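You operate a simulated robot arm through the tools that you are given. There is no shell and no other tool. Be economical: measure what you need, move in short steps, check, and stop when the job is done.

The job below is to be done with a simulated two-armed robot. You get a single attempt, and the scene is never put back.

Task
Wipe up the spill on the pale workbench with the cream cloth and put it back.

It is judged by the outcome, as a careful person would: the job done as asked, and still so three seconds after it is handed in. It fails if anything else is knocked over, pushed out of place, dropped, spilled or broken. Flat cloth is picked up by pressing the open fingertips on it (5 to 10 N) and closing them slowly along it; thin cloth reads only 2 to 8 mm in the jaws.

Robot
Two 7-joint arms with two-finger parallel grippers on one trunk, on a base that drives. Base frame: it is fixed to the floor where the robot stands at the start and does not move with it; the origin is under the middle of the robot, x ahead of it, y to its left, z up. Units: m, degrees, N and s.
The left shoulder is at the start at [0.07, 0.163, 1.12], the right one opposite. Payload 3.43 kg a hand.
The tool frame of a hand sits at the grasp point between the pads (the TCP): z along the fingers, y along the line on which they close. The tips reach 0.034 m beyond it. The gripper opens to 0.128 m. The fingers are 0.024 m wide and 0.012 m thick; the gripper's body (0.048 by 0.13 m) begins 0.096 m behind the TCP.
Orientation is told as [roll, pitch, yaw] about the base's x, y, z axes, in that order, counted from this pose: with the fingers straight down and closing along the base's y, the tool's x points along the base's -x, its y along +y and its z along -z.

Tools
- The arms move only by the tool nudge_tool. It takes "left_targets", "right_targets" or both (then of equal length, played together; a hand with none holds still); each is a list of rows, each a list of 7 numbers: the turn, a rotation vector about the tool's x, y, z in degrees, then the shift along the tool's x, y, z in cm, then the opening in per cent of the stroke, from 0 (shut) to 100 (fully open). In form: [[wx, wy, wz, x, y, z, fingers], ...]. A call has 1 to 8 rows; each row shifts and turns the commanded pose from where the row before left it, along the tool's axes as they then stand. A row lasts 0.2 s, in which the tool goes at most 0.05 m and 8.6 degrees; a call with a longer step from one row to the next is refused whole, and so is a gripper value outside its range. A pose out of reach is approached as far as the arm can. The call stops where the force on the tool passes 40 N (or 10 N more than at its start, if that is more) or the arm is blocked; 0.2 s more then pass. The fingers move at their own pace (about 0.153 m/s each) and stop on an object; they squeeze with about 39 N. The grip force told is the motor's: it shows also when the fingers shut on nothing. Time passes only in rows, and 0.2 s behind the last, so rows that do not move let the fingers close. It gives the time, the measured TCP pose, the force on the tool (base axes), the opening and the grip force at its end, in the units of the frame above (readings bear some noise).
- Cameras (640 x 400 px; columns grow to the right, rows downward): "scene" is now at [0.1294, -0.0273, 1.3393]; the picture's right is [-0.34, -0.94, 0.00], its down [-0.61, 0.22, -0.76] and it looks along [0.72, -0.26, -0.65] (base axes); focal length 255 px, centre (320, 200). "left" rides on the left gripper at [0.076, 0.011, -0.16] in its tool frame; the picture's right is [-0.15, 0.99, 0.00], its down [-0.88, -0.13, -0.46] and it looks along [-0.45, -0.07, 0.89] (tool axes); focal length 234 px, centre (320, 200). "right" rides on the right gripper at [0.076, -0.011, -0.16] in its tool frame; the picture's right is [0.15, 0.99, 0.00], its down [-0.88, 0.13, -0.46] and it looks along [-0.45, 0.07, 0.89] (tool axes); focal length 234 px, centre (320, 200). There is no depth. A picture from a camera that has moved, and an enlarged one, comes with that camera's place and axes in the base frame and with its lens.
- snapshot(camera): a new picture of that camera. No time passes.
- raise_lower(by): slides the trunk up (or, below 0, down) by that many m; the arms and the scene camera ride with it, the base frame stays. It gives what a move gives, with no picture.
- roll_base(legs): drives the robot by 1 to 6 legs, each [ahead, left, turn to the left] in m, m and degrees, along the robot's own axes; the way and the turn of a leg run together, so that a leg with both is an arc; at most 1.5 m and 180 degrees a leg. The arms and the cameras ride along, it lands a little off, and it stops where it bumps. It gives what a move gives.
- pan_tilt(pan, tilt): turns the head with the scene camera to pan (to the left, within 86 degrees either way) and tilt (down, from -29 to 69), counted from straight ahead of the robot. It gives what a move gives.
- enlarge(camera, box): a new picture of the part [left, top, right, bottom] of that camera's present view, enlarged. No time passes.
- job_done(): hands the job in; it is judged then, once.

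Work in short steps. Places have to be worked out from the pictures, the camera data and where the tool is seen: move nearer, look again, correct. Check each grasp and each placing, and mend what went wrong. You have 120 turns and 108 pictures in all, those below and enlarged ones among them. Open the grippers and draw the arms clear of the work before you hand the job in, unless the task says otherwise; then end with one line.

The tools are called after "Call:" as a command line: name --argument value ..., lists and objects as JSON in quotes. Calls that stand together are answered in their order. nudge_tool: Moves the arms, as the interface text tells. Its arguments: {"type":"object","properties":{"left_targets":{"type":"array","items":{"type":"array","items":{"type":"number"}}},"right_targets":{"type":"array","items":{"type":"array","items":{"type":"number"}}}},"required":[]} The other tools are called the same way: raise_lower (by) slides the trunk up or down; roll_base (legs) drives the base; pan_tilt (pan, tilt) turns the head that bears the scene camera; snapshot (camera) takes a picture; enlarge (camera, box) takes an enlarged picture of a part of a camera's view; job_done () hands the job in.

At the start:

```text
time: 0.0
left_position: [0.6508, 0.0237, 0.9884]
left_ee_rot: [0.0, 0.0, -0.1]
left_force: [0.3, -0.3, 0.4]
left_opening: 0.1278
left_finger_force: 0.0
right_position: [0.4096, -0.4306, 1.0135]
right_ee_rot: [0.0, 0.0, 0.0]
right_force: [0.7, -1.0, 0.5]
right_opening: 0.1279
right_finger_force: 0.0
trunk travel left (down, up): [-0.6, 0.34]
robot x, y, heading: [-0.0005, -0.0018, 0.1]
head pan, tilt: [-19.6, 40.5]
```

scene: 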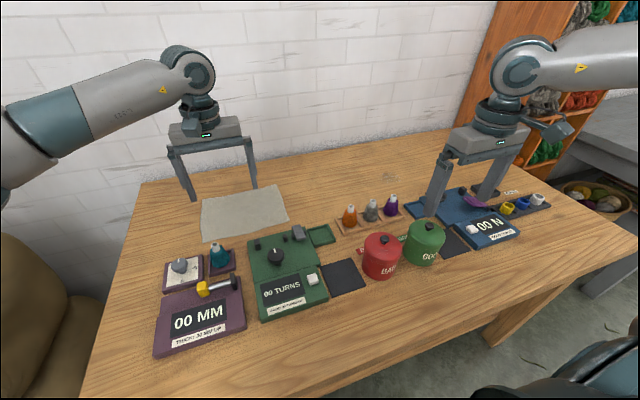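
right: 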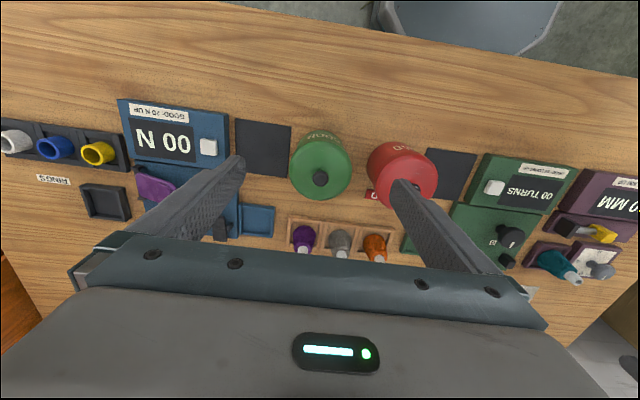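
left: 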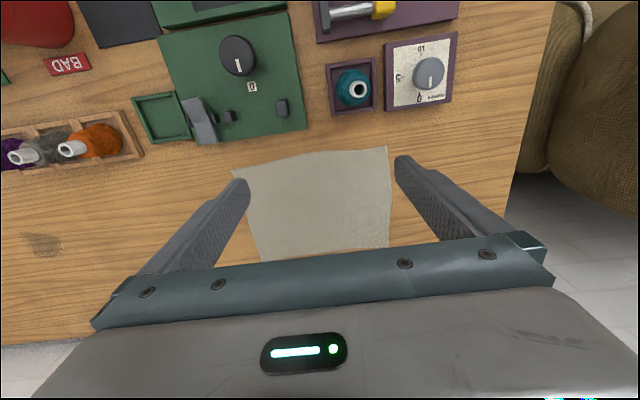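

The cream cloth lies on the wood bench under the left hand; a dim smudge shows to its right near the wall. I look closer at the smudge, and pan to the right to see the other bench.

Call:
enlarge --camera "scene" --box '[300, 130, 460, 230]'

Call:
enlarge --camera "left" --box '[0, 120, 400, 370]'

Call:
pan_tilt --pan -70 --tilt 35

Call:
snapshot --camera "scene"

Call:
pan_tilt --pan 50 --tilt 35

Call:
snapshot --camera "scene"

```text
4.00 times, centred on (380, 180) of scene
camera zoom: at [0.1294, -0.0273, 1.3393], right [-0.34, -0.94, 0.0], down [-0.61, 0.22, -0.76], along [0.72, -0.26, -0.65], focal length 1020 px, centre (80, 280)
```

zoom: 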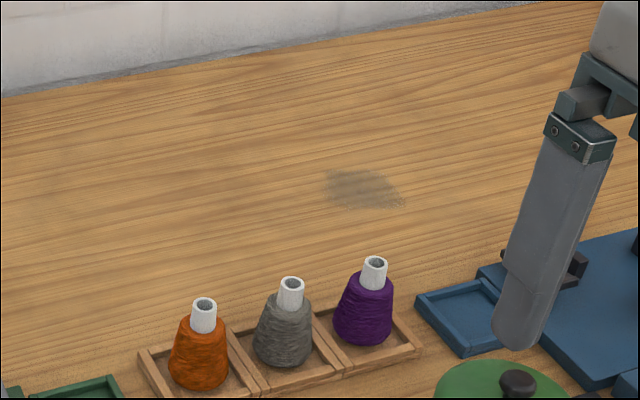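

```text
1.60 times, centred on (200, 245) of left
camera zoom: at [0.5753, 0.0354, 1.1487], right [0.15, 0.99, 0.0], down [0.88, -0.13, 0.46], along [0.45, -0.07, -0.89], focal length 375 px, centre (512, 128)
```

zoom: 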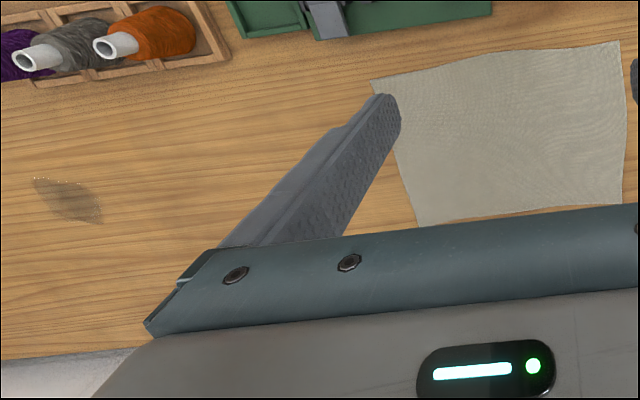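

```text
time: 1.2
left_position: [0.6506, 0.0246, 0.9891]
left_ee_rot: [0.0, 0.0, 0.0]
left_force: [-0.3, -0.4, -0.4]
left_opening: 0.1278
left_finger_force: 0.0
right_position: [0.4097, -0.4306, 1.0131]
right_ee_rot: [-0.1, 0.0, 0.0]
right_force: [-0.5, 0.5, 0.2]
right_opening: 0.1281
right_finger_force: 0.1
trunk travel left (down, up): [-0.6, 0.34]
robot x, y, heading: [-0.0004, -0.0017, -0.1]
head pan, tilt: [-70.0, 35.0]
```

```text
102 pictures are left
camera scene: at [0.0798, -0.0816, 1.3476], right [-0.94, -0.34, 0.0], down [-0.2, 0.54, -0.82], along [0.28, -0.77, -0.57], focal length 255 px, centre (320, 200)
```

scene: 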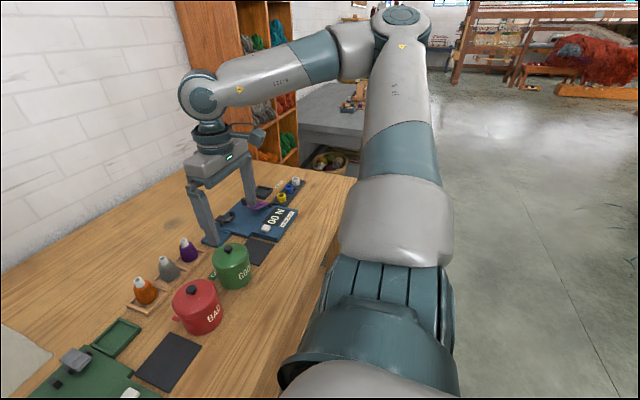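

```text
time: 3.2
left_position: [0.6509, 0.024, 0.9882]
left_ee_rot: [0.0, 0.0, 0.0]
left_force: [1.1, -0.1, 0.0]
left_opening: 0.128
left_finger_force: 0.0
right_position: [0.4093, -0.4301, 1.0125]
right_ee_rot: [0.0, 0.0, 0.1]
right_force: [0.4, 0.4, -0.3]
right_opening: 0.1279
right_finger_force: 0.0
trunk travel left (down, up): [-0.6, 0.34]
robot x, y, heading: [-0.0006, 0.0015, -0.1]
head pan, tilt: [50.0, 35.0]
```

```text
101 pictures are left
camera scene: at [0.1063, 0.0686, 1.3476], right [0.77, -0.64, 0.0], down [-0.37, -0.44, -0.82], along [0.53, 0.63, -0.57], focal length 255 px, centre (320, 200)
```

scene: 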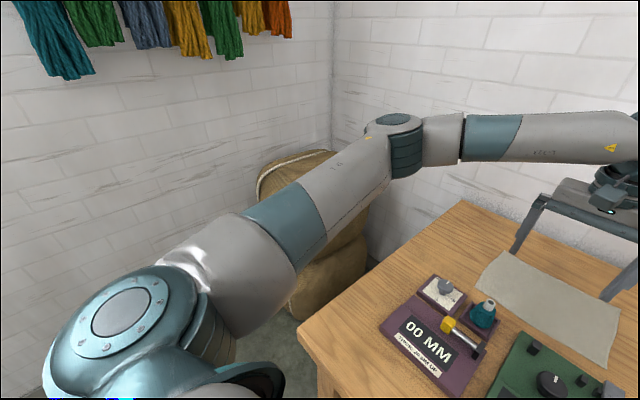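

The spill is the grey smudge on this wood bench. Intersecting the two views gives a top at z≈0.77, the spill at about (0.79,-0.56), and the cloth centred at about (0.80,0.00), about 0.19 x 0.255 m. I'll use the right hand, so I draw the left hand aside, sidestep the base 0.18 to the left and look again.

Call:
nudge_tool --left_targets '[[0, 0, 0, 3, 2.5, -1, 100], [0, 0, 0, 3, 2.5, -1, 100], [0, 0, 0, 3, 2.5, -1, 100], [0, 0, 0, 3, 2.5, -1, 100], [0, 0, 0, 3, 2.5, -1, 100]]' --right_targets '[[0, 0, 0, 0, 0, -2, 100], [0, 0, 0, 0, 0, -2, 100], [0, 0, 0, 0, 0, -2, 100], [0, 0, 0, 0, 0, 0, 100], [0, 0, 0, 0, 0, 0, 100]]'

Call:
roll_base --legs '[[0, 0.18, 0]]'

Call:
pan_tilt --pan -12 --tilt 42

Call:
snapshot --camera "scene"

```text
time: 4.4
left_position: [0.4999, 0.1524, 1.042]
left_ee_rot: [0.0, 0.0, 0.0]
left_force: [-0.5, 0.1, 0.3]
left_opening: 0.1281
left_finger_force: 0.0
right_position: [0.409, -0.4283, 1.0725]
right_ee_rot: [0.0, 0.1, 0.0]
right_force: [-0.4, -0.2, -0.3]
right_opening: 0.1279
right_finger_force: 0.1
trunk travel left (down, up): [-0.6, 0.34]
robot x, y, heading: [0.0005, 0.0021, 0.0]
head pan, tilt: [50.0, 35.0]
```

```text
time: 5.9
left_position: [0.5002, 0.3309, 1.0418]
left_ee_rot: [0.1, 0.0, -0.2]
left_force: [1.0, 1.6, 0.2]
left_opening: 0.1278
left_finger_force: 0.2
right_position: [0.4081, -0.2505, 1.0718]
right_ee_rot: [-0.1, -0.1, -0.2]
right_force: [0.5, -0.3, 0.7]
right_opening: 0.128
right_finger_force: 0.1
trunk travel left (down, up): [-0.6, 0.34]
robot x, y, heading: [0.0006, 0.1824, -0.1]
head pan, tilt: [50.0, 35.0]
```

```text
time: 7.2
left_position: [0.5021, 0.3302, 1.0402]
left_ee_rot: [-0.1, 0.0, -0.1]
left_force: [0.4, -0.7, -0.8]
left_opening: 0.128
left_finger_force: 0.0
right_position: [0.4096, -0.2495, 1.0713]
right_ee_rot: [-0.1, 0.0, -0.1]
right_force: [-0.3, 1.0, 0.2]
right_opening: 0.1281
right_finger_force: 0.0
trunk travel left (down, up): [-0.6, 0.34]
robot x, y, heading: [0.001, 0.1806, -0.0]
head pan, tilt: [-12.0, 42.0]
```

```text
100 pictures are left
camera scene: at [0.1316, 0.1643, 1.3371], right [-0.21, -0.98, 0.0], down [-0.65, 0.14, -0.74], along [0.73, -0.16, -0.67], focal length 255 px, centre (320, 200)
```

scene: 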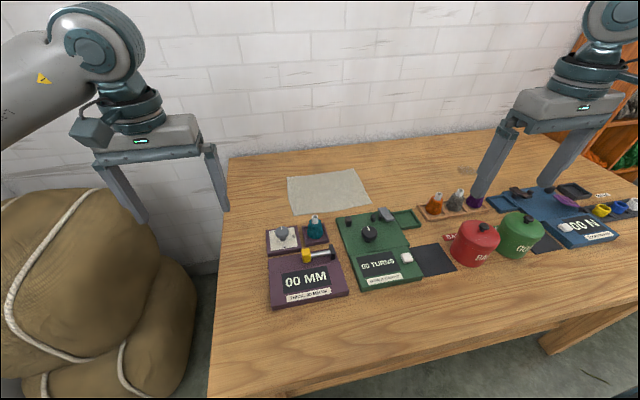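

The cloth centre reads about (0.785,0.0). I carry the right hand over toward it at height and look with its own camera.

Call:
nudge_tool --right_targets '[[0, 0, 0, -4, 2.7, 0, 100], [0, 0, 0, -4, 2.7, 0, 100], [0, 0, 0, -4, 2.7, 0, 100], [0, 0, 0, -4, 2.7, 0, 100], [0, 0, 0, -4, 2.7, 0, 100], [0, 0, 0, -4, 2.7, 0, 100], [0, 0, 0, -4, 2.7, 0, 100], [0, 0, 0, -4, 2.7, 0, 100]]'

Call:
snapshot --camera "right"

Call:
snapshot --camera "scene"

```text
time: 9.0
left_position: [0.4999, 0.3302, 1.042]
left_ee_rot: [0.1, 0.0, -0.2]
left_force: [0.1, 0.4, 0.5]
left_opening: 0.1281
left_finger_force: 0.0
right_position: [0.6857, -0.0693, 1.068]
right_ee_rot: [0.1, -0.3, -0.3]
right_force: [-0.2, 1.0, -0.2]
right_opening: 0.128
right_finger_force: 0.0
right hand out of reach, approached as far as the arm can: row 7, 8
trunk travel left (down, up): [-0.6, 0.34]
robot x, y, heading: [0.002, 0.182, -0.2]
head pan, tilt: [-12.0, 42.0]
```

```text
99 pictures are left
camera right: at [0.6086, -0.0805, 1.2275], right [-0.14, 0.99, 0.0], down [0.88, 0.13, 0.46], along [0.45, 0.07, -0.89], focal length 234 px, centre (320, 200)
```

right: 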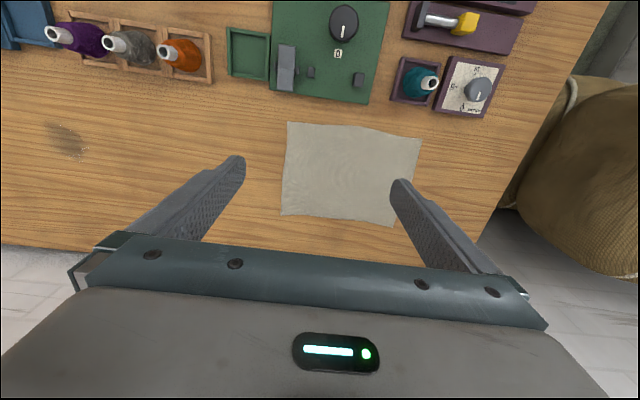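

```text
98 pictures are left
camera scene: at [0.1291, 0.1647, 1.3374], right [-0.21, -0.98, 0.0], down [-0.65, 0.14, -0.74], along [0.73, -0.16, -0.67], focal length 255 px, centre (320, 200)
```

scene: 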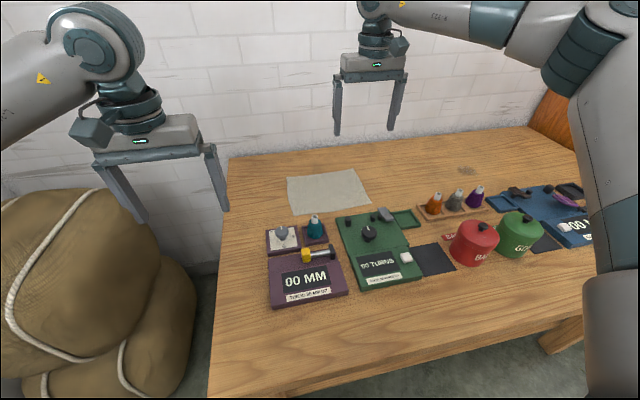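

The hand is near the reach limit this high; it should reach better lower. Cloth centre refines to (0.777,-0.002). I go down 12 cm first, still about 14 cm above the bench.

Call:
nudge_tool --right_targets '[[0, 0, 0, 0, 0, 4, 100], [0, 0, 0, 0, 0, 4, 100], [0, 0, 0, 0, 0, 4, 100], [0, 0, 0, 0, 0, 0, 100]]'

```text
time: 10.0
left_position: [0.5002, 0.3306, 1.0409]
left_ee_rot: [0.0, -0.1, -0.2]
left_force: [-0.6, -0.5, 0.8]
left_opening: 0.1279
left_finger_force: 0.1
right_position: [0.6806, -0.0706, 0.9469]
right_ee_rot: [0.1, -0.1, -0.2]
right_force: [-0.4, 0.5, 0.5]
right_opening: 0.1279
right_finger_force: 0.0
right hand out of reach, approached as far as the arm can: row 3
trunk travel left (down, up): [-0.6, 0.34]
robot x, y, heading: [0.0004, 0.1824, -0.4]
head pan, tilt: [-12.0, 42.0]
```

Now at (0.681,-0.071,0.947). I try moving ahead and left while descending a bit to see what the reach really is.

Call:
nudge_tool --right_targets '[[0, 0, 0, -2, 2, 3, 100], [0, 0, 0, -3, 2, 2, 100], [0, 0, 0, -3, 1, 1, 100], [0, 0, 0, -2, 1, 0, 100], [0, 0, 0, 0, 0, 0, 100]]'

```text
time: 11.2
left_position: [0.5007, 0.3315, 1.0407]
left_ee_rot: [0.0, 0.1, -0.3]
left_force: [-1.2, 0.0, 0.2]
left_opening: 0.1281
left_finger_force: 0.0
right_position: [0.6824, -0.0811, 0.9281]
right_ee_rot: [0.1, 0.0, -0.2]
right_force: [-0.1, 0.0, 0.0]
right_opening: 0.1279
right_finger_force: 0.0
right hand out of reach, approached as far as the arm can: row 1, 2, 3, 4
trunk travel left (down, up): [-0.6, 0.34]
robot x, y, heading: [0.0031, 0.182, -0.0]
head pan, tilt: [-12.0, 42.0]
```

It stalls at about 0.73 m from the axis at this height. I check whether plain descent with a little pull-back works, as the stated reach holds near the surface.

Call:
nudge_tool --right_targets '[[0, 0, 0, 2, 0, 3, 100], [0, 0, 0, 2, 0, 3, 100], [0, 0, 0, 0, 0, 3, 100], [0, 0, 0, 0, 0, 0, 100]]'

Call:
snapshot --camera "scene"

```text
time: 12.2
left_position: [0.499, 0.3326, 1.0418]
left_ee_rot: [-0.2, 0.0, -0.1]
left_force: [-0.6, -0.4, 0.1]
left_opening: 0.128
left_finger_force: 0.0
right_position: [0.6406, -0.0826, 0.8457]
right_ee_rot: [0.0, -0.6, 0.0]
right_force: [10.7, 1.6, 37.5]
right_opening: 0.1273
right_finger_force: 0.0
right hand out of reach, approached as far as the arm can: row 3
trunk travel left (down, up): [-0.6, 0.34]
robot x, y, heading: [0.0016, 0.1808, -0.0]
head pan, tilt: [-12.0, 42.0]
```

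```text
97 pictures are left
camera scene: at [0.1291, 0.1669, 1.3381], right [-0.21, -0.98, 0.0], down [-0.65, 0.14, -0.74], along [0.73, -0.16, -0.67], focal length 255 px, centre (320, 200)
```

scene: 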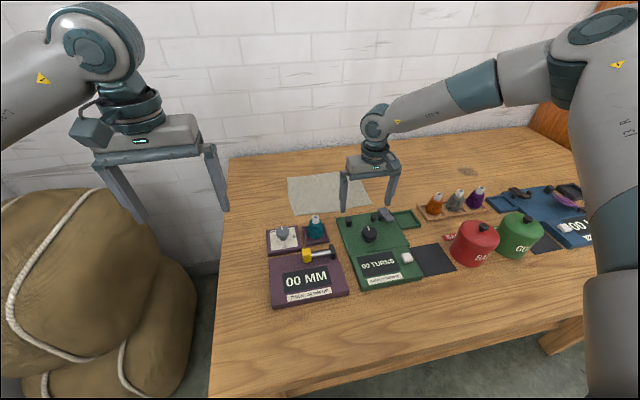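

It touched something (37 N at tip z≈0.81, probably the back of the green board). I lift straight up at once and check nothing moved.

Call:
nudge_tool --right_targets '[[0, 0, 0, 0, 0, -3, 100], [0, 0, 0, 0, 0, -3, 100], [0, 0, 0, 0, 0, -3, 100], [0, 0, 0, 0, 0, 0, 100]]'

Call:
enlarge --camera "scene" --box '[220, 140, 480, 302]'

Call:
snapshot --camera "right"

```text
time: 13.2
left_position: [0.5009, 0.3299, 1.0402]
left_ee_rot: [0.0, 0.0, -0.1]
left_force: [-0.5, 1.0, -0.6]
left_opening: 0.1278
left_finger_force: 0.1
right_position: [0.6389, -0.0833, 0.9306]
right_ee_rot: [0.1, 0.1, -0.2]
right_force: [0.5, 0.4, -0.2]
right_opening: 0.1278
right_finger_force: 0.0
trunk travel left (down, up): [-0.6, 0.34]
robot x, y, heading: [-0.0007, 0.1821, -0.4]
head pan, tilt: [-12.0, 42.0]
```

```text
2.46 times, centred on (350, 221) of scene
camera zoom: at [0.1317, 0.1644, 1.337], right [-0.21, -0.98, 0.0], down [-0.65, 0.14, -0.74], along [0.73, -0.16, -0.67], focal length 628 px, centre (246, 148)
```

zoom: 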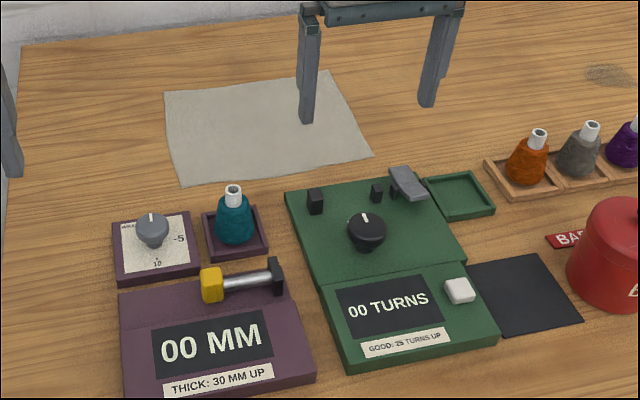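

```text
95 pictures are left
camera right: at [0.564, -0.0945, 1.0912], right [-0.14, 0.99, 0.0], down [0.88, 0.13, 0.46], along [0.45, 0.07, -0.89], focal length 234 px, centre (320, 200)
```

right: 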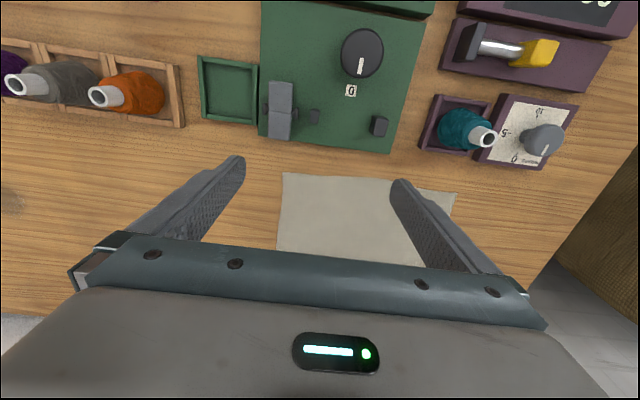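

Nothing seems displaced; the fingertip just rested on the rear of the green board. I look straight down to see how much room the base has ahead of the bench edge, since driving closer would ease the reach.

Call:
pan_tilt --pan 0 --tilt 69

Call:
snapshot --camera "scene"

```text
time: 14.1
left_position: [0.501, 0.3292, 1.0404]
left_ee_rot: [-0.1, 0.0, -0.2]
left_force: [0.3, 1.0, 0.2]
left_opening: 0.1278
left_finger_force: 0.0
right_position: [0.6403, -0.0833, 0.9313]
right_ee_rot: [0.0, 0.1, -0.2]
right_force: [0.1, -0.6, -0.3]
right_opening: 0.1281
right_finger_force: 0.1
trunk travel left (down, up): [-0.6, 0.34]
robot x, y, heading: [-0.0016, 0.1845, -0.3]
head pan, tilt: [0.0, 68.8]
```

```text
94 pictures are left
camera scene: at [0.106, 0.1818, 1.304], right [0.0, -1.0, 0.0], down [-0.93, 0.0, -0.36], along [0.36, 0.0, -0.93], focal length 255 px, centre (320, 200)
```

scene: 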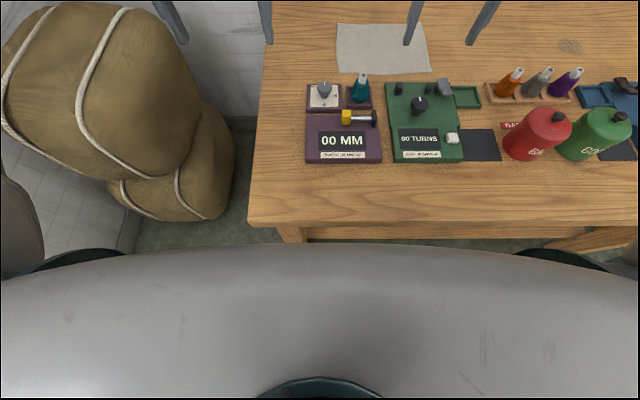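

The table edge is at x≈0.26 and a table leg stands near y≈0.25, so I don't drive forward. I test the reach again from this configuration: straight ahead and slightly down, past the board.

Call:
nudge_tool --right_targets '[[0, 0, 0, -2, 0, 0, 100], [0, 0, 0, -2, 0, 0, 100], [0, 0, 0, -2, 0, 0.5, 100], [0, 0, 0, -2, 0, 1, 100], [0, 0, 0, -2, 0, 1, 100], [0, 0, 0, 0, 0, 0, 100]]'

```text
time: 15.5
left_position: [0.5017, 0.3309, 1.0407]
left_ee_rot: [0.1, 0.0, -0.2]
left_force: [-0.2, -0.1, 0.2]
left_opening: 0.128
left_finger_force: 0.0
right_position: [0.6984, -0.1107, 0.9195]
right_ee_rot: [0.1, -0.1, -0.2]
right_force: [-0.8, 0.7, -0.5]
right_opening: 0.1281
right_finger_force: 0.0
right hand out of reach, approached as far as the arm can: row 3, 4, 5
trunk travel left (down, up): [-0.6, 0.34]
robot x, y, heading: [0.0016, 0.1823, -0.1]
head pan, tilt: [0.0, 68.8]
```

The reach improves toward the hand's own side, matching the note about 20 degrees. I sidestep the base another 0.14 m left so the cloth lies about 21 degrees to the right of the robot's axis.

Call:
nudge_tool --right_targets '[[0, 0, 0, 2, 0, -2, 100], [0, 0, 0, 2, 0, -2, 100], [0, 0, 0, 2, 0, -2, 100], [0, 0, 0, 0, 0, 0, 100]]' --left_targets '[[0, 0, 0, 0, 0, -2, 100], [0, 0, 0, 0, 0, -2, 100], [0, 0, 0, 0, 0, -2, 100], [0, 0, 0, 0, 0, 0, 100]]'

Call:
roll_base --legs '[[0, 0.14, 0]]'

Call:
pan_tilt --pan -18 --tilt 42

```text
time: 16.5
left_position: [0.5019, 0.3309, 1.0996]
left_ee_rot: [0.0, 0.2, -0.2]
left_force: [0.2, -0.5, 0.0]
left_opening: 0.128
left_finger_force: 0.1
right_position: [0.6379, -0.1093, 0.9786]
right_ee_rot: [0.1, 0.1, -0.3]
right_force: [-0.1, -0.7, 0.1]
right_opening: 0.1281
right_finger_force: 0.0
trunk travel left (down, up): [-0.6, 0.34]
robot x, y, heading: [0.0019, 0.1804, -0.1]
head pan, tilt: [0.0, 68.8]
```

```text
time: 17.9
left_position: [0.4987, 0.4714, 1.1001]
left_ee_rot: [0.0, -0.1, -0.3]
left_force: [-0.6, -0.2, -0.3]
left_opening: 0.1279
left_finger_force: 0.0
right_position: [0.6342, 0.0303, 0.9791]
right_ee_rot: [0.0, 0.0, -0.3]
right_force: [0.1, 0.0, -0.1]
right_opening: 0.1282
right_finger_force: 0.1
trunk travel left (down, up): [-0.6, 0.34]
robot x, y, heading: [-0.002, 0.3228, -0.4]
head pan, tilt: [0.0, 68.8]
```

```text
time: 18.8
left_position: [0.4992, 0.4694, 1.1002]
left_ee_rot: [0.1, -0.1, -0.3]
left_force: [-0.2, -0.1, 0.3]
left_opening: 0.1282
left_finger_force: 0.0
right_position: [0.6336, 0.0301, 0.9783]
right_ee_rot: [-0.1, 0.0, -0.3]
right_force: [-0.3, 0.3, -0.6]
right_opening: 0.1279
right_finger_force: 0.1
trunk travel left (down, up): [-0.6, 0.34]
robot x, y, heading: [0.0008, 0.321, -0.6]
head pan, tilt: [-18.0, 42.0]
```

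Hand at (0.634,0.030,0.978). I move it to x≈0.76, y≈-0.01, staying high (tips ≥0.11 m above the bench).

Call:
nudge_tool --right_targets '[[0, 0, 0, -2, -1, 0, 100], [0, 0, 0, -2.5, -1, 1, 100], [0, 0, 0, -2.5, -1, 1, 100], [0, 0, 0, -2.5, -1, 1, 100], [0, 0, 0, -2.5, 0, 1, 100], [0, 0, 0, 0, 0, 0, 100]]'

Call:
snapshot --camera "right"

Call:
snapshot --camera "scene"

```text
time: 20.2
left_position: [0.4991, 0.4691, 1.0996]
left_ee_rot: [-0.1, 0.0, -0.4]
left_force: [-0.6, -0.1, -0.2]
left_opening: 0.1279
left_finger_force: 0.0
right_position: [0.7265, -0.0189, 0.9447]
right_ee_rot: [0.1, -0.1, -0.2]
right_force: [-0.9, 0.5, -0.5]
right_opening: 0.1279
right_finger_force: 0.0
right hand out of reach, approached as far as the arm can: row 4, 5
trunk travel left (down, up): [-0.6, 0.34]
robot x, y, heading: [-0.0038, 0.3232, -0.5]
head pan, tilt: [-18.0, 42.0]
```

```text
93 pictures are left
camera right: at [0.6504, -0.0307, 1.1056], right [-0.14, 0.99, 0.0], down [0.88, 0.13, 0.46], along [0.45, 0.07, -0.89], focal length 234 px, centre (320, 200)
```

right: 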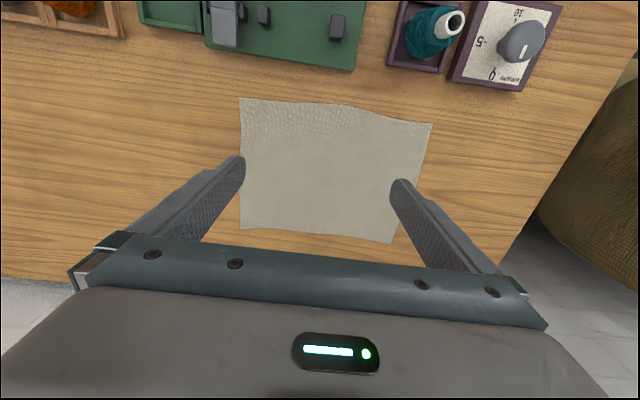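

```text
92 pictures are left
camera scene: at [0.1271, 0.2957, 1.337], right [-0.31, -0.95, 0.0], down [-0.64, 0.21, -0.74], along [0.71, -0.23, -0.67], focal length 255 px, centre (320, 200)
```

scene: 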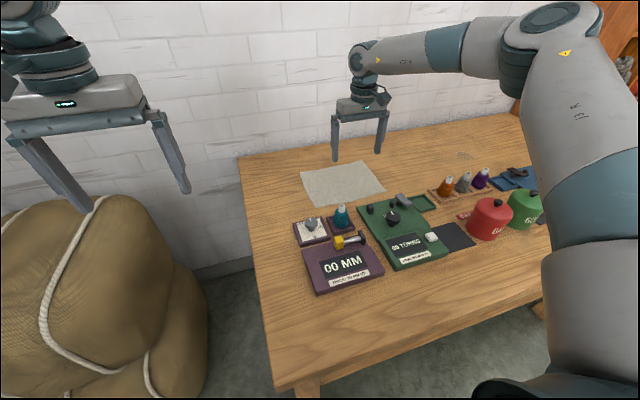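

Cloth centre again (0.773,-0.004). I descend over it to about tip z≈0.83, where the reach should widen.

Call:
nudge_tool --right_targets '[[0, 0, 0, 0, 0.5, 3, 100], [0, 0, 0, 0, 0.5, 3, 100], [0, 0, 0, -1, 0.5, 2, 100], [0, 0, 0, -1, 0, 0, 100], [0, 0, 0, 0, 0, 0, 100]]'

```text
time: 21.4
left_position: [0.4994, 0.4693, 1.1]
left_ee_rot: [0.1, 0.0, -0.3]
left_force: [-0.2, -0.2, -1.5]
left_opening: 0.1279
left_finger_force: 0.0
right_position: [0.7064, -0.0209, 0.8814]
right_ee_rot: [0.2, -0.1, -0.2]
right_force: [-0.3, -0.6, 0.2]
right_opening: 0.128
right_finger_force: 0.0
right hand out of reach, approached as far as the arm can: row 1, 2, 3, 4
trunk travel left (down, up): [-0.6, 0.34]
robot x, y, heading: [-0.0017, 0.3195, -0.4]
head pan, tilt: [-18.0, 42.0]
```

Reach shrank going lower, so it's a joint limit rather than stretch. I test whether yawing the hand frees it: turn 24 degrees about the tool axis, then push ahead.

Call:
nudge_tool --right_targets '[[0, 0, 8, 0, 0, -1, 100], [0, 0, 8, 0, 0, -1, 100], [0, 0, 8, 0, 0, 0, 100], [0, 0, 0, 0, 0, 0, 100]]'

Call:
snapshot --camera "scene"

```text
time: 22.4
left_position: [0.4976, 0.4688, 1.1002]
left_ee_rot: [0.0, -0.1, -0.3]
left_force: [-0.4, -0.1, 1.0]
left_opening: 0.1283
left_finger_force: 0.0
right_position: [0.706, -0.0226, 0.9025]
right_ee_rot: [0.1, 0.0, -24.4]
right_force: [0.1, 0.1, 0.0]
right_opening: 0.128
right_finger_force: 0.1
trunk travel left (down, up): [-0.6, 0.34]
robot x, y, heading: [-0.0036, 0.3182, -0.3]
head pan, tilt: [-18.0, 42.0]
```

```text
91 pictures are left
camera scene: at [0.1264, 0.2958, 1.3371], right [-0.31, -0.95, 0.0], down [-0.64, 0.21, -0.74], along [0.71, -0.23, -0.67], focal length 255 px, centre (320, 200)
```

scene: 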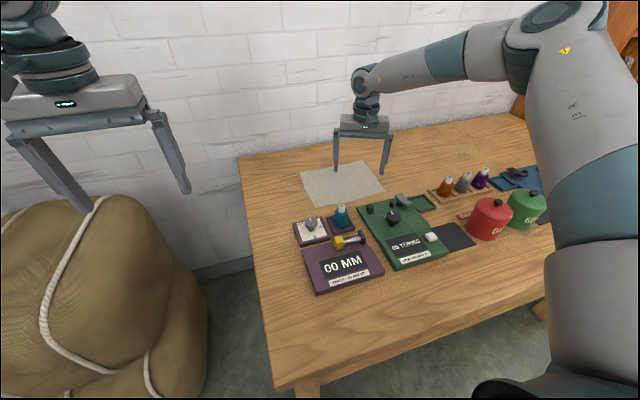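

No warning with that yaw. I push ahead along base x from here, 2 cm per row.

Call:
nudge_tool --right_targets '[[0, 0, 0, -1.82, 0.83, 0, 100], [0, 0, 0, -1.82, 0.83, 0, 100], [0, 0, 0, -1.82, 0.83, 0, 100], [0, 0, 0, -1.82, 0.83, 0, 100], [0, 0, 0, 0, 0, 0, 100]]'

```text
time: 23.6
left_position: [0.4996, 0.4705, 1.1006]
left_ee_rot: [0.0, 0.0, -0.3]
left_force: [0.5, -0.2, -0.4]
left_opening: 0.1284
left_finger_force: 0.1
right_position: [0.726, -0.037, 0.918]
right_ee_rot: [0.1, -0.1, -24.3]
right_force: [0.2, 1.0, 0.1]
right_opening: 0.128
right_finger_force: 0.1
right hand out of reach, approached as far as the arm can: row 1, 2, 3, 4
trunk travel left (down, up): [-0.6, 0.34]
robot x, y, heading: [-0.0012, 0.3203, -0.3]
head pan, tilt: [-18.0, 42.0]
```

The hand slid up and right, so the boundary favours more height relative to the shoulder. I raise both hands 12 cm, then lower the trunk 12 cm, which keeps the hands in place but drops the shoulders.

Call:
nudge_tool --right_targets '[[0, 0, 8, 0.5, 0, -3, 100], [0, 0, 0, 0.5, 0, -3, 100], [0, 0, 0, 0, 0, -3, 100], [0, 0, 0, 0, 0, -3, 100], [0, 0, 0, 0, 0, 0, 100]]' --left_targets '[[0, 0, 0, 0, 0, -3, 100], [0, 0, 0, 0, 0, -3, 100], [0, 0, 0, 0, 0, -3, 100], [0, 0, 0, 0, 0, -3, 100], [0, 0, 0, 0, 0, 0, 100]]'

Call:
raise_lower --by -0.12

```text
time: 24.8
left_position: [0.5002, 0.47, 1.2211]
left_ee_rot: [-0.1, 0.2, -0.3]
left_force: [0.3, 0.0, 0.2]
left_opening: 0.1283
left_finger_force: 0.0
right_position: [0.7171, -0.0321, 1.0365]
right_ee_rot: [0.0, 0.0, -32.3]
right_force: [0.1, 0.4, 0.9]
right_opening: 0.1279
right_finger_force: 0.1
trunk travel left (down, up): [-0.6, 0.34]
robot x, y, heading: [-0.0053, 0.3187, -0.2]
head pan, tilt: [-18.0, 42.0]
```

```text
time: 26.3
left_position: [0.4996, 0.4701, 1.1015]
left_ee_rot: [0.0, -0.1, -0.4]
left_force: [0.3, -0.3, 0.8]
left_opening: 0.1277
left_finger_force: 0.1
right_position: [0.7154, -0.032, 0.9161]
right_ee_rot: [-0.1, 0.0, -32.3]
right_force: [-0.2, -0.1, 0.6]
right_opening: 0.1278
right_finger_force: 0.2
trunk travel left (down, up): [-0.48, 0.46]
robot x, y, heading: [-0.0035, 0.3202, -0.3]
head pan, tilt: [-18.0, 42.0]
```

Now I push ahead again along base x (and slightly left).

Call:
nudge_tool --right_targets '[[0, 0, 0, -1.42, 1.49, 0, 100], [0, 0, 0, -1.42, 1.49, 0, 100], [0, 0, 0, -1.42, 1.49, 0, 100], [0, 0, 0, -1.69, 1.07, 0, 100], [0, 0, 0, 0, 0, 0, 100]]'

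```text
time: 27.5
left_position: [0.5004, 0.4709, 1.1007]
left_ee_rot: [0.0, 0.0, -0.2]
left_force: [0.0, 0.5, 1.1]
left_opening: 0.1281
left_finger_force: 0.1
right_position: [0.7394, -0.0337, 0.9159]
right_ee_rot: [0.0, 0.0, -32.3]
right_force: [0.0, 0.0, 0.3]
right_opening: 0.1278
right_finger_force: 0.0
right hand out of reach, approached as far as the arm can: row 2, 3, 4
trunk travel left (down, up): [-0.48, 0.46]
robot x, y, heading: [0.0009, 0.3215, -0.5]
head pan, tilt: [-18.0, 42.0]
```

A bit further (0.739). I check how it behaves going down to tip z≈0.80 from here.

Call:
nudge_tool --right_targets '[[0, 0, 0, 0, 0, 2.5, 100], [0, 0, 0, 0, 0, 2.5, 100], [0, 0, 0, 0, 0, 2, 100], [0, 0, 0, 0, 0, 0, 100]]'

Call:
snapshot --camera "scene"

Call:
snapshot --camera "right"

```text
time: 28.5
left_position: [0.4981, 0.4713, 1.101]
left_ee_rot: [0.0, 0.1, -0.2]
left_force: [0.0, -0.1, 0.9]
left_opening: 0.1278
left_finger_force: 0.1
right_position: [0.7358, -0.0349, 0.8474]
right_ee_rot: [0.2, -0.1, -32.2]
right_force: [0.3, 0.4, 0.2]
right_opening: 0.1281
right_finger_force: 0.0
right hand out of reach, approached as far as the arm can: row 3
trunk travel left (down, up): [-0.48, 0.46]
robot x, y, heading: [0.0, 0.317, -0.3]
head pan, tilt: [-18.0, 42.0]
```

```text
90 pictures are left
camera scene: at [0.1263, 0.2959, 1.2171], right [-0.31, -0.95, 0.0], down [-0.64, 0.21, -0.74], along [0.71, -0.23, -0.67], focal length 255 px, centre (320, 200)
```

scene: 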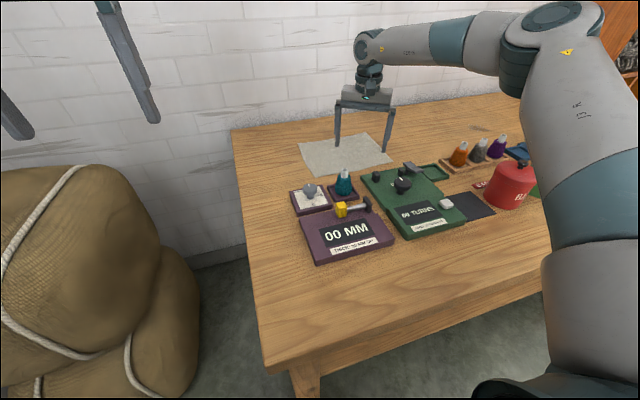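

```text
89 pictures are left
camera right: at [0.6645, -0.0036, 1.0071], right [0.4, 0.91, 0.0], down [0.81, -0.36, 0.46], along [0.42, -0.18, -0.89], focal length 234 px, centre (320, 200)
```

right: 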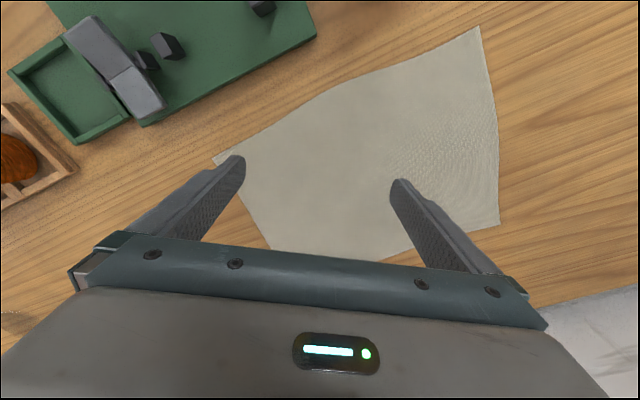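

The hand at (0.736,-0.035) sits well inside the cloth, 5 cm from its near edge, which is fine for a grasp here. I narrow the fingers to 60% and go down in small steps until I feel the cloth.

Call:
nudge_tool --right_targets '[[0, 0, 0, 0, 0, 0, 60], [0, 0, 0, 0, 0, 1, 60], [0, 0, 0, 0, 0, 1, 60], [0, 0, 0, 0, 0, 0, 60]]'

```text
time: 29.5
left_position: [0.4987, 0.4706, 1.1002]
left_ee_rot: [0.0, 0.0, -0.3]
left_force: [0.9, 0.4, -0.5]
left_opening: 0.1281
left_finger_force: 0.1
right_position: [0.7317, -0.0357, 0.8276]
right_ee_rot: [0.1, 0.1, -32.3]
right_force: [-0.5, 0.4, 1.0]
right_opening: 0.0768
right_finger_force: 0.0
trunk travel left (down, up): [-0.48, 0.46]
robot x, y, heading: [-0.004, 0.3222, -0.3]
head pan, tilt: [-18.0, 42.0]
```

Call:
nudge_tool --right_targets '[[0, 0, 0, 0, 0, 1, 60], [0, 0, 0, 0, 0, 0.5, 60], [0, 0, 0, 0, 0, 0, 60]]'

Call:
snapshot --camera "right"

```text
time: 30.3
left_position: [0.4988, 0.471, 1.1018]
left_ee_rot: [0.1, -0.1, -0.4]
left_force: [0.1, 0.6, 0.8]
left_opening: 0.1279
left_finger_force: 0.0
right_position: [0.7283, -0.035, 0.8151]
right_ee_rot: [0.2, -0.3, -32.3]
right_force: [2.1, -2.2, 10.1]
right_opening: 0.0769
right_finger_force: 0.0
right hand out of reach, approached as far as the arm can: row 1
trunk travel left (down, up): [-0.48, 0.46]
robot x, y, heading: [-0.0022, 0.3216, -0.2]
head pan, tilt: [-18.0, 42.0]
```

```text
88 pictures are left
camera right: at [0.6577, -0.0046, 0.9753], right [0.4, 0.91, 0.0], down [0.81, -0.36, 0.46], along [0.42, -0.18, -0.89], focal length 234 px, centre (320, 200)
```

right: 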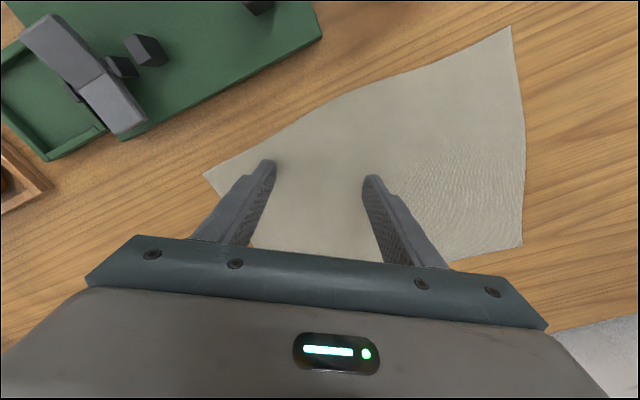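

Contact with 10 N at TCP z 0.815 (surface ≈0.78). I close slowly along the cloth.

Call:
nudge_tool --right_targets '[[0, 0, 0, 0, 0, 0, 50], [0, 0, 0, 0, 0, 0, 41], [0, 0, 0, 0, 0, 0, 32], [0, 0, 0, 0, 0, 0, 23], [0, 0, 0, 0, 0, 0, 15], [0, 0, 0, 0, 0, 0, 8], [0, 0, 0, 0, 0, 0, 0], [0, 0, 0, 0, 0, 0, 0]]'

Call:
snapshot --camera "right"

```text
time: 32.1
left_position: [0.4968, 0.4704, 1.1019]
left_ee_rot: [-0.1, -0.1, -0.2]
left_force: [0.4, -0.3, -1.0]
left_opening: 0.1282
left_finger_force: 0.0
right_position: [0.7275, -0.035, 0.8147]
right_ee_rot: [0.2, -0.2, -32.3]
right_force: [-0.4, -1.7, 15.6]
right_opening: 0.002
right_finger_force: 37.1
trunk travel left (down, up): [-0.48, 0.46]
robot x, y, heading: [-0.001, 0.3167, -0.6]
head pan, tilt: [-18.0, 42.0]
```

```text
87 pictures are left
camera right: at [0.6569, -0.0046, 0.9752], right [0.4, 0.91, 0.0], down [0.81, -0.36, 0.46], along [0.42, -0.18, -0.89], focal length 234 px, centre (320, 200)
```

right: 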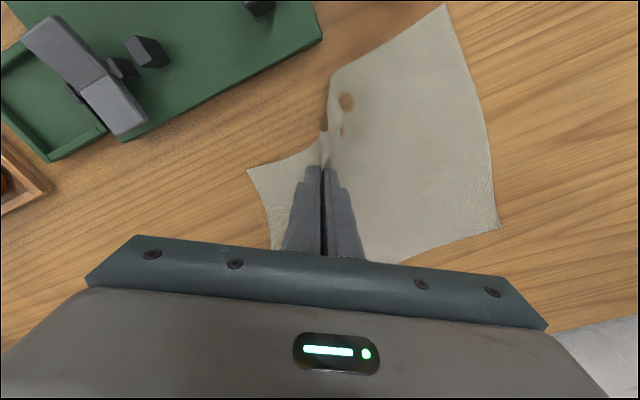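

Cloth is bunched in the jaws (2 mm). I lift it gently and look.

Call:
nudge_tool --right_targets '[[0, 0, 0, 0, 0, -1, 0], [0, 0, 0, 0, 0, -2, 0], [0, 0, 0, 0, 0, -2, 0], [0, 0, 0, 0, 0, -3, 0], [0, 0, 0, 0, 0, -3, 0], [0, 0, 0, 0, 0, -3, 0], [0, 0, 0, 0, 0, -3, 0], [0, 0, 0, 0, 0, -3, 0]]'

Call:
snapshot --camera "scene"

```text
time: 33.9
left_position: [0.498, 0.4707, 1.1015]
left_ee_rot: [0.0, 0.1, -0.3]
left_force: [0.1, 0.1, -0.7]
left_opening: 0.1281
left_finger_force: 0.1
right_position: [0.7216, -0.0392, 1.0138]
right_ee_rot: [0.1, -0.1, -32.3]
right_force: [-0.9, 0.3, -0.2]
right_opening: 0.002
right_finger_force: 36.8
right hand out of reach, approached as far as the arm can: row 8
trunk travel left (down, up): [-0.48, 0.46]
robot x, y, heading: [-0.0032, 0.3218, -0.4]
head pan, tilt: [-18.0, 42.0]
```

```text
86 pictures are left
camera scene: at [0.1257, 0.296, 1.2172], right [-0.31, -0.95, 0.0], down [-0.64, 0.21, -0.74], along [0.71, -0.23, -0.67], focal length 255 px, centre (320, 200)
```

scene: 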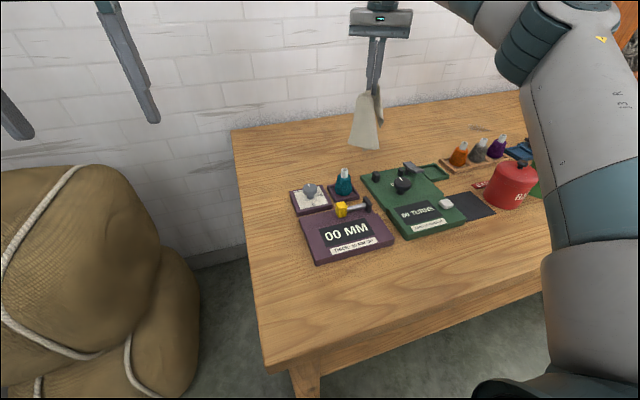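

The cloth hangs from the jaws. I raise the trunk 12 cm for clearance over the cones, then sidestep the base 0.53 m right toward the spill.

Call:
raise_lower --by 0.12

Call:
roll_base --legs '[[0, -0.53, 0]]'

Call:
pan_tilt --pan -15 --tilt 50

Call:
snapshot --camera "scene"

Call:
snapshot --camera "right"

```text
time: 35.4
left_position: [0.4995, 0.4699, 1.2203]
left_ee_rot: [0.0, -0.1, -0.3]
left_force: [0.2, -1.1, -0.5]
left_opening: 0.1279
left_finger_force: 0.0
right_position: [0.7206, -0.0387, 1.1331]
right_ee_rot: [0.2, 0.1, -32.3]
right_force: [0.7, 0.4, 0.1]
right_opening: 0.0022
right_finger_force: 37.1
trunk travel left (down, up): [-0.6, 0.34]
robot x, y, heading: [-0.0042, 0.3224, -0.6]
head pan, tilt: [-18.0, 42.0]
```

```text
time: 38.4
left_position: [0.4961, -0.0597, 1.2205]
left_ee_rot: [-0.1, 0.0, -0.7]
left_force: [0.2, 0.4, -0.1]
left_opening: 0.1279
left_finger_force: 0.1
right_position: [0.7136, -0.5711, 1.1317]
right_ee_rot: [0.1, -0.1, -32.7]
right_force: [0.1, -0.2, -0.5]
right_opening: 0.0022
right_finger_force: 36.7
trunk travel left (down, up): [-0.6, 0.34]
robot x, y, heading: [-0.0061, -0.2053, -0.9]
head pan, tilt: [-18.0, 42.0]
```

```text
time: 39.1
left_position: [0.4964, -0.0607, 1.2213]
left_ee_rot: [0.1, 0.0, -0.7]
left_force: [-0.8, 0.0, -0.9]
left_opening: 0.1281
left_finger_force: 0.2
right_position: [0.7136, -0.5723, 1.1331]
right_ee_rot: [0.1, -0.1, -32.7]
right_force: [0.0, 0.5, 0.1]
right_opening: 0.002
right_finger_force: 36.9
trunk travel left (down, up): [-0.6, 0.34]
robot x, y, heading: [-0.0047, -0.2027, -0.6]
head pan, tilt: [-15.0, 50.0]
```

```text
85 pictures are left
camera scene: at [0.1169, -0.2264, 1.3259], right [-0.27, -0.96, 0.0], down [-0.74, 0.21, -0.64], along [0.62, -0.17, -0.77], focal length 255 px, centre (320, 200)
```

scene: 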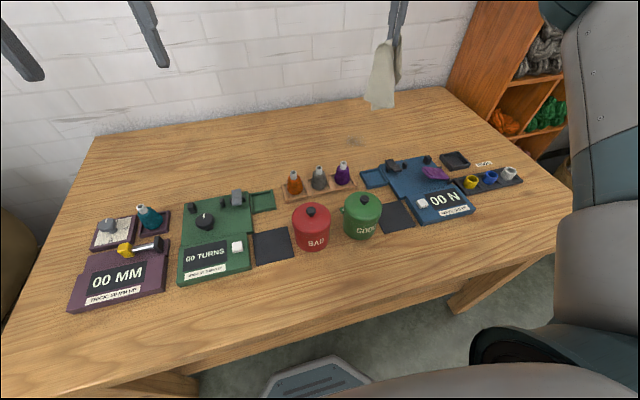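

```text
84 pictures are left
camera right: at [0.6443, -0.5405, 1.293], right [0.41, 0.91, 0.0], down [0.81, -0.37, 0.46], along [0.42, -0.19, -0.89], focal length 234 px, centre (320, 200)
```

right: 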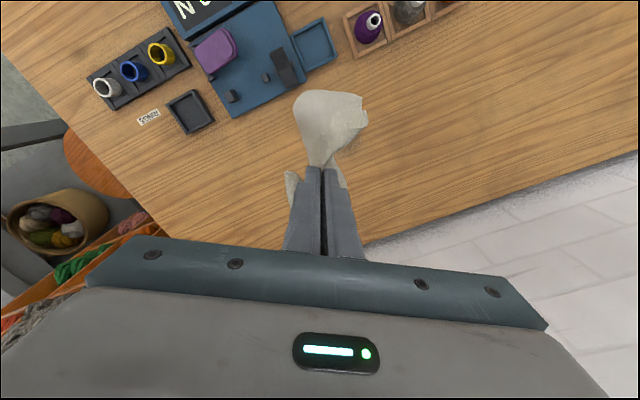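

The base front is already at x≈0.27 just under the bench edge, with legs far to each side. I zoom on the spill to locate it precisely.

Call:
enlarge --camera "scene" --box '[290, 100, 430, 188]'

```text
4.55 times, centred on (360, 144) of scene
camera zoom: at [0.1169, -0.2264, 1.3259], right [-0.27, -0.96, 0.0], down [-0.74, 0.21, -0.64], along [0.62, -0.17, -0.77], focal length 1159 px, centre (138, 454)
```

zoom: 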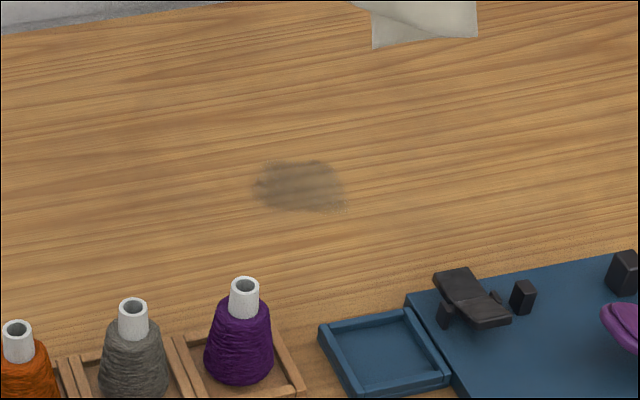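

Spill centre ≈(0.778,-0.536), about ±0.03 by ±0.04. I drive 7 cm ahead and 3.5 cm left, between the bench legs, so the hand has reach to spare over it.

Call:
roll_base --legs '[[0.07, 0.035, 0]]'

Call:
raise_lower --by -0.12

Call:
snapshot --camera "scene"

Call:
snapshot --camera "right"

```text
time: 40.3
left_position: [0.5677, -0.0251, 1.2185]
left_ee_rot: [-0.1, 0.3, -0.7]
left_force: [0.5, 0.4, -0.3]
left_opening: 0.1279
left_finger_force: 0.0
right_position: [0.7859, -0.5369, 1.1298]
right_ee_rot: [-0.1, -0.1, -32.7]
right_force: [-0.9, -0.5, -0.2]
right_opening: 0.0021
right_finger_force: 37.3
trunk travel left (down, up): [-0.6, 0.34]
robot x, y, heading: [0.061, -0.1729, -1.0]
head pan, tilt: [-15.0, 50.0]
stopped in leg 1: the robot was blocked; the commanded pose is now the measured one
```

```text
time: 41.8
left_position: [0.5658, -0.0271, 1.1011]
left_ee_rot: [0.0, 0.1, -0.7]
left_force: [-0.6, 0.3, 0.4]
left_opening: 0.128
left_finger_force: 0.1
right_position: [0.782, -0.5386, 1.0125]
right_ee_rot: [0.1, -0.1, -32.7]
right_force: [-0.4, -0.2, -0.4]
right_opening: 0.0019
right_finger_force: 36.8
trunk travel left (down, up): [-0.48, 0.46]
robot x, y, heading: [0.0613, -0.1725, -0.8]
head pan, tilt: [-15.0, 50.0]
```

```text
82 pictures are left
camera scene: at [0.1853, -0.1924, 1.2059], right [-0.27, -0.96, 0.0], down [-0.74, 0.21, -0.64], along [0.62, -0.17, -0.77], focal length 255 px, centre (320, 200)
```

scene: 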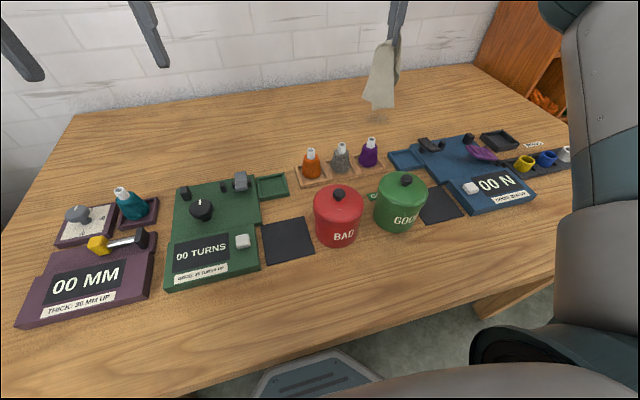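

```text
81 pictures are left
camera right: at [0.7128, -0.5062, 1.1728], right [0.41, 0.91, 0.0], down [0.81, -0.37, 0.46], along [0.42, -0.19, -0.89], focal length 234 px, centre (320, 200)
```

right: 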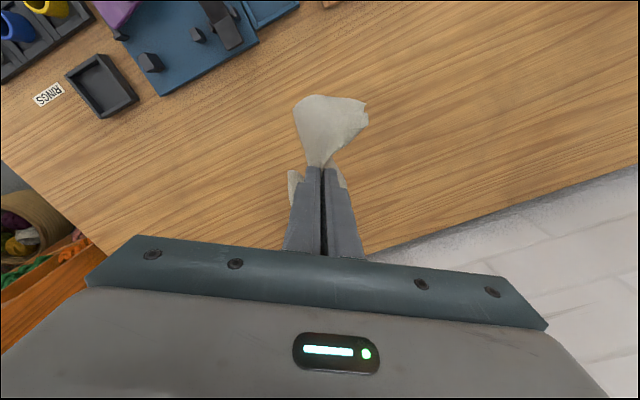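

The base touched something after 6.5 cm; nothing on the bench looks disturbed. I back off 1 cm to be clear of it; the hand is practically over the spill.

Call:
roll_base --legs '[[-0.01, 0, 0]]'

Call:
nudge_tool --right_targets '[[0, 0, 0, 0, 0, 3, 0], [0, 0, 0, 0, 0, 3, 0], [0, 0, 0, 0, 0, 3, 0], [0, 0, 0, 0, 0, 3, 0], [0, 0, 0, 0, 0, 2, 0], [0, 0, 0, 0, 0, 2, 0], [0, 0, 0, 0, 0, 0, 0]]'

Call:
snapshot --camera "scene"

Call:
snapshot --camera "right"

```text
time: 42.6
left_position: [0.5574, -0.027, 1.1003]
left_ee_rot: [-0.1, 0.1, -0.6]
left_force: [0.9, 0.6, 0.4]
left_opening: 0.128
left_finger_force: 0.0
right_position: [0.7746, -0.5377, 1.011]
right_ee_rot: [0.0, 0.0, -32.7]
right_force: [-0.6, -0.7, 0.6]
right_opening: 0.0022
right_finger_force: 36.8
trunk travel left (down, up): [-0.48, 0.46]
robot x, y, heading: [0.0524, -0.1729, -0.7]
head pan, tilt: [-15.0, 50.0]
```

```text
time: 44.2
left_position: [0.5553, -0.0268, 1.1001]
left_ee_rot: [0.0, 0.1, -0.7]
left_force: [0.2, 0.6, 0.4]
left_opening: 0.1283
left_finger_force: 0.1
right_position: [0.7735, -0.5377, 0.8527]
right_ee_rot: [-0.1, -0.1, -32.8]
right_force: [0.0, 0.4, -0.2]
right_opening: 0.0018
right_finger_force: 36.5
trunk travel left (down, up): [-0.48, 0.46]
robot x, y, heading: [0.0523, -0.1705, -0.7]
head pan, tilt: [-15.0, 50.0]
```

```text
80 pictures are left
camera scene: at [0.1755, -0.1921, 1.2059], right [-0.27, -0.96, 0.0], down [-0.74, 0.21, -0.64], along [0.62, -0.17, -0.77], focal length 255 px, centre (320, 200)
```

scene: 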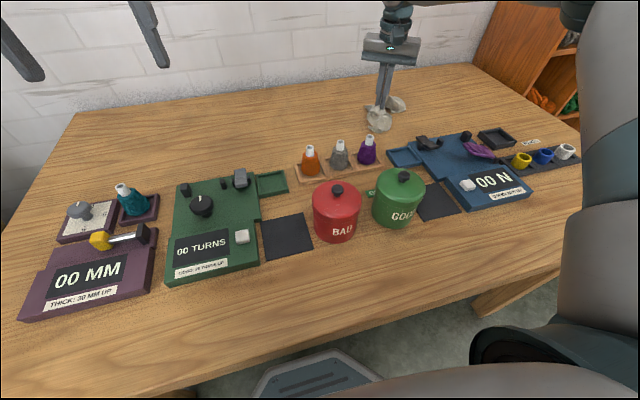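

```text
79 pictures are left
camera right: at [0.7029, -0.5061, 1.0121], right [0.41, 0.91, 0.0], down [0.81, -0.37, 0.46], along [0.42, -0.19, -0.89], focal length 234 px, centre (320, 200)
```

right: 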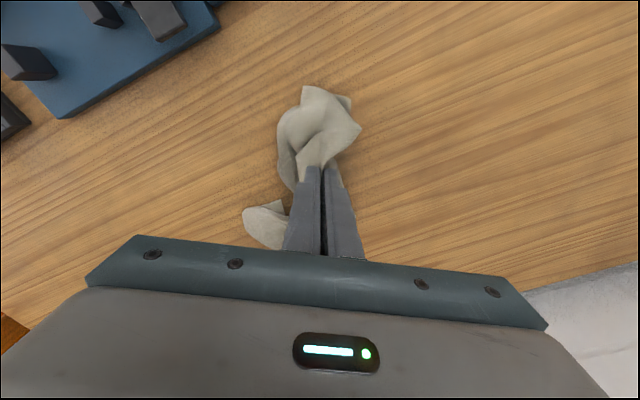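

The cloth bunches on the bench over the spill. I press down in small steps until about 8 N.

Call:
nudge_tool --right_targets '[[0, 0, 0, 0, 0, 1, 0], [0, 0, 0, 0, 0, 1, 0], [0, 0, 0, 0, 0, 1, 0], [0, 0, 0, 0, 0, 0.5, 0], [0, 0, 0, 0, 0, 0, 0]]'

```text
time: 45.4
left_position: [0.5557, -0.0264, 1.1002]
left_ee_rot: [0.1, 0.2, -0.7]
left_force: [0.4, 0.6, 0.3]
left_opening: 0.128
left_finger_force: 0.0
right_position: [0.7724, -0.537, 0.8176]
right_ee_rot: [0.0, -0.1, -32.8]
right_force: [0.5, 0.2, 5.5]
right_opening: 0.0022
right_finger_force: 35.8
trunk travel left (down, up): [-0.48, 0.46]
robot x, y, heading: [0.0552, -0.1687, -0.6]
head pan, tilt: [-15.0, 50.0]
```

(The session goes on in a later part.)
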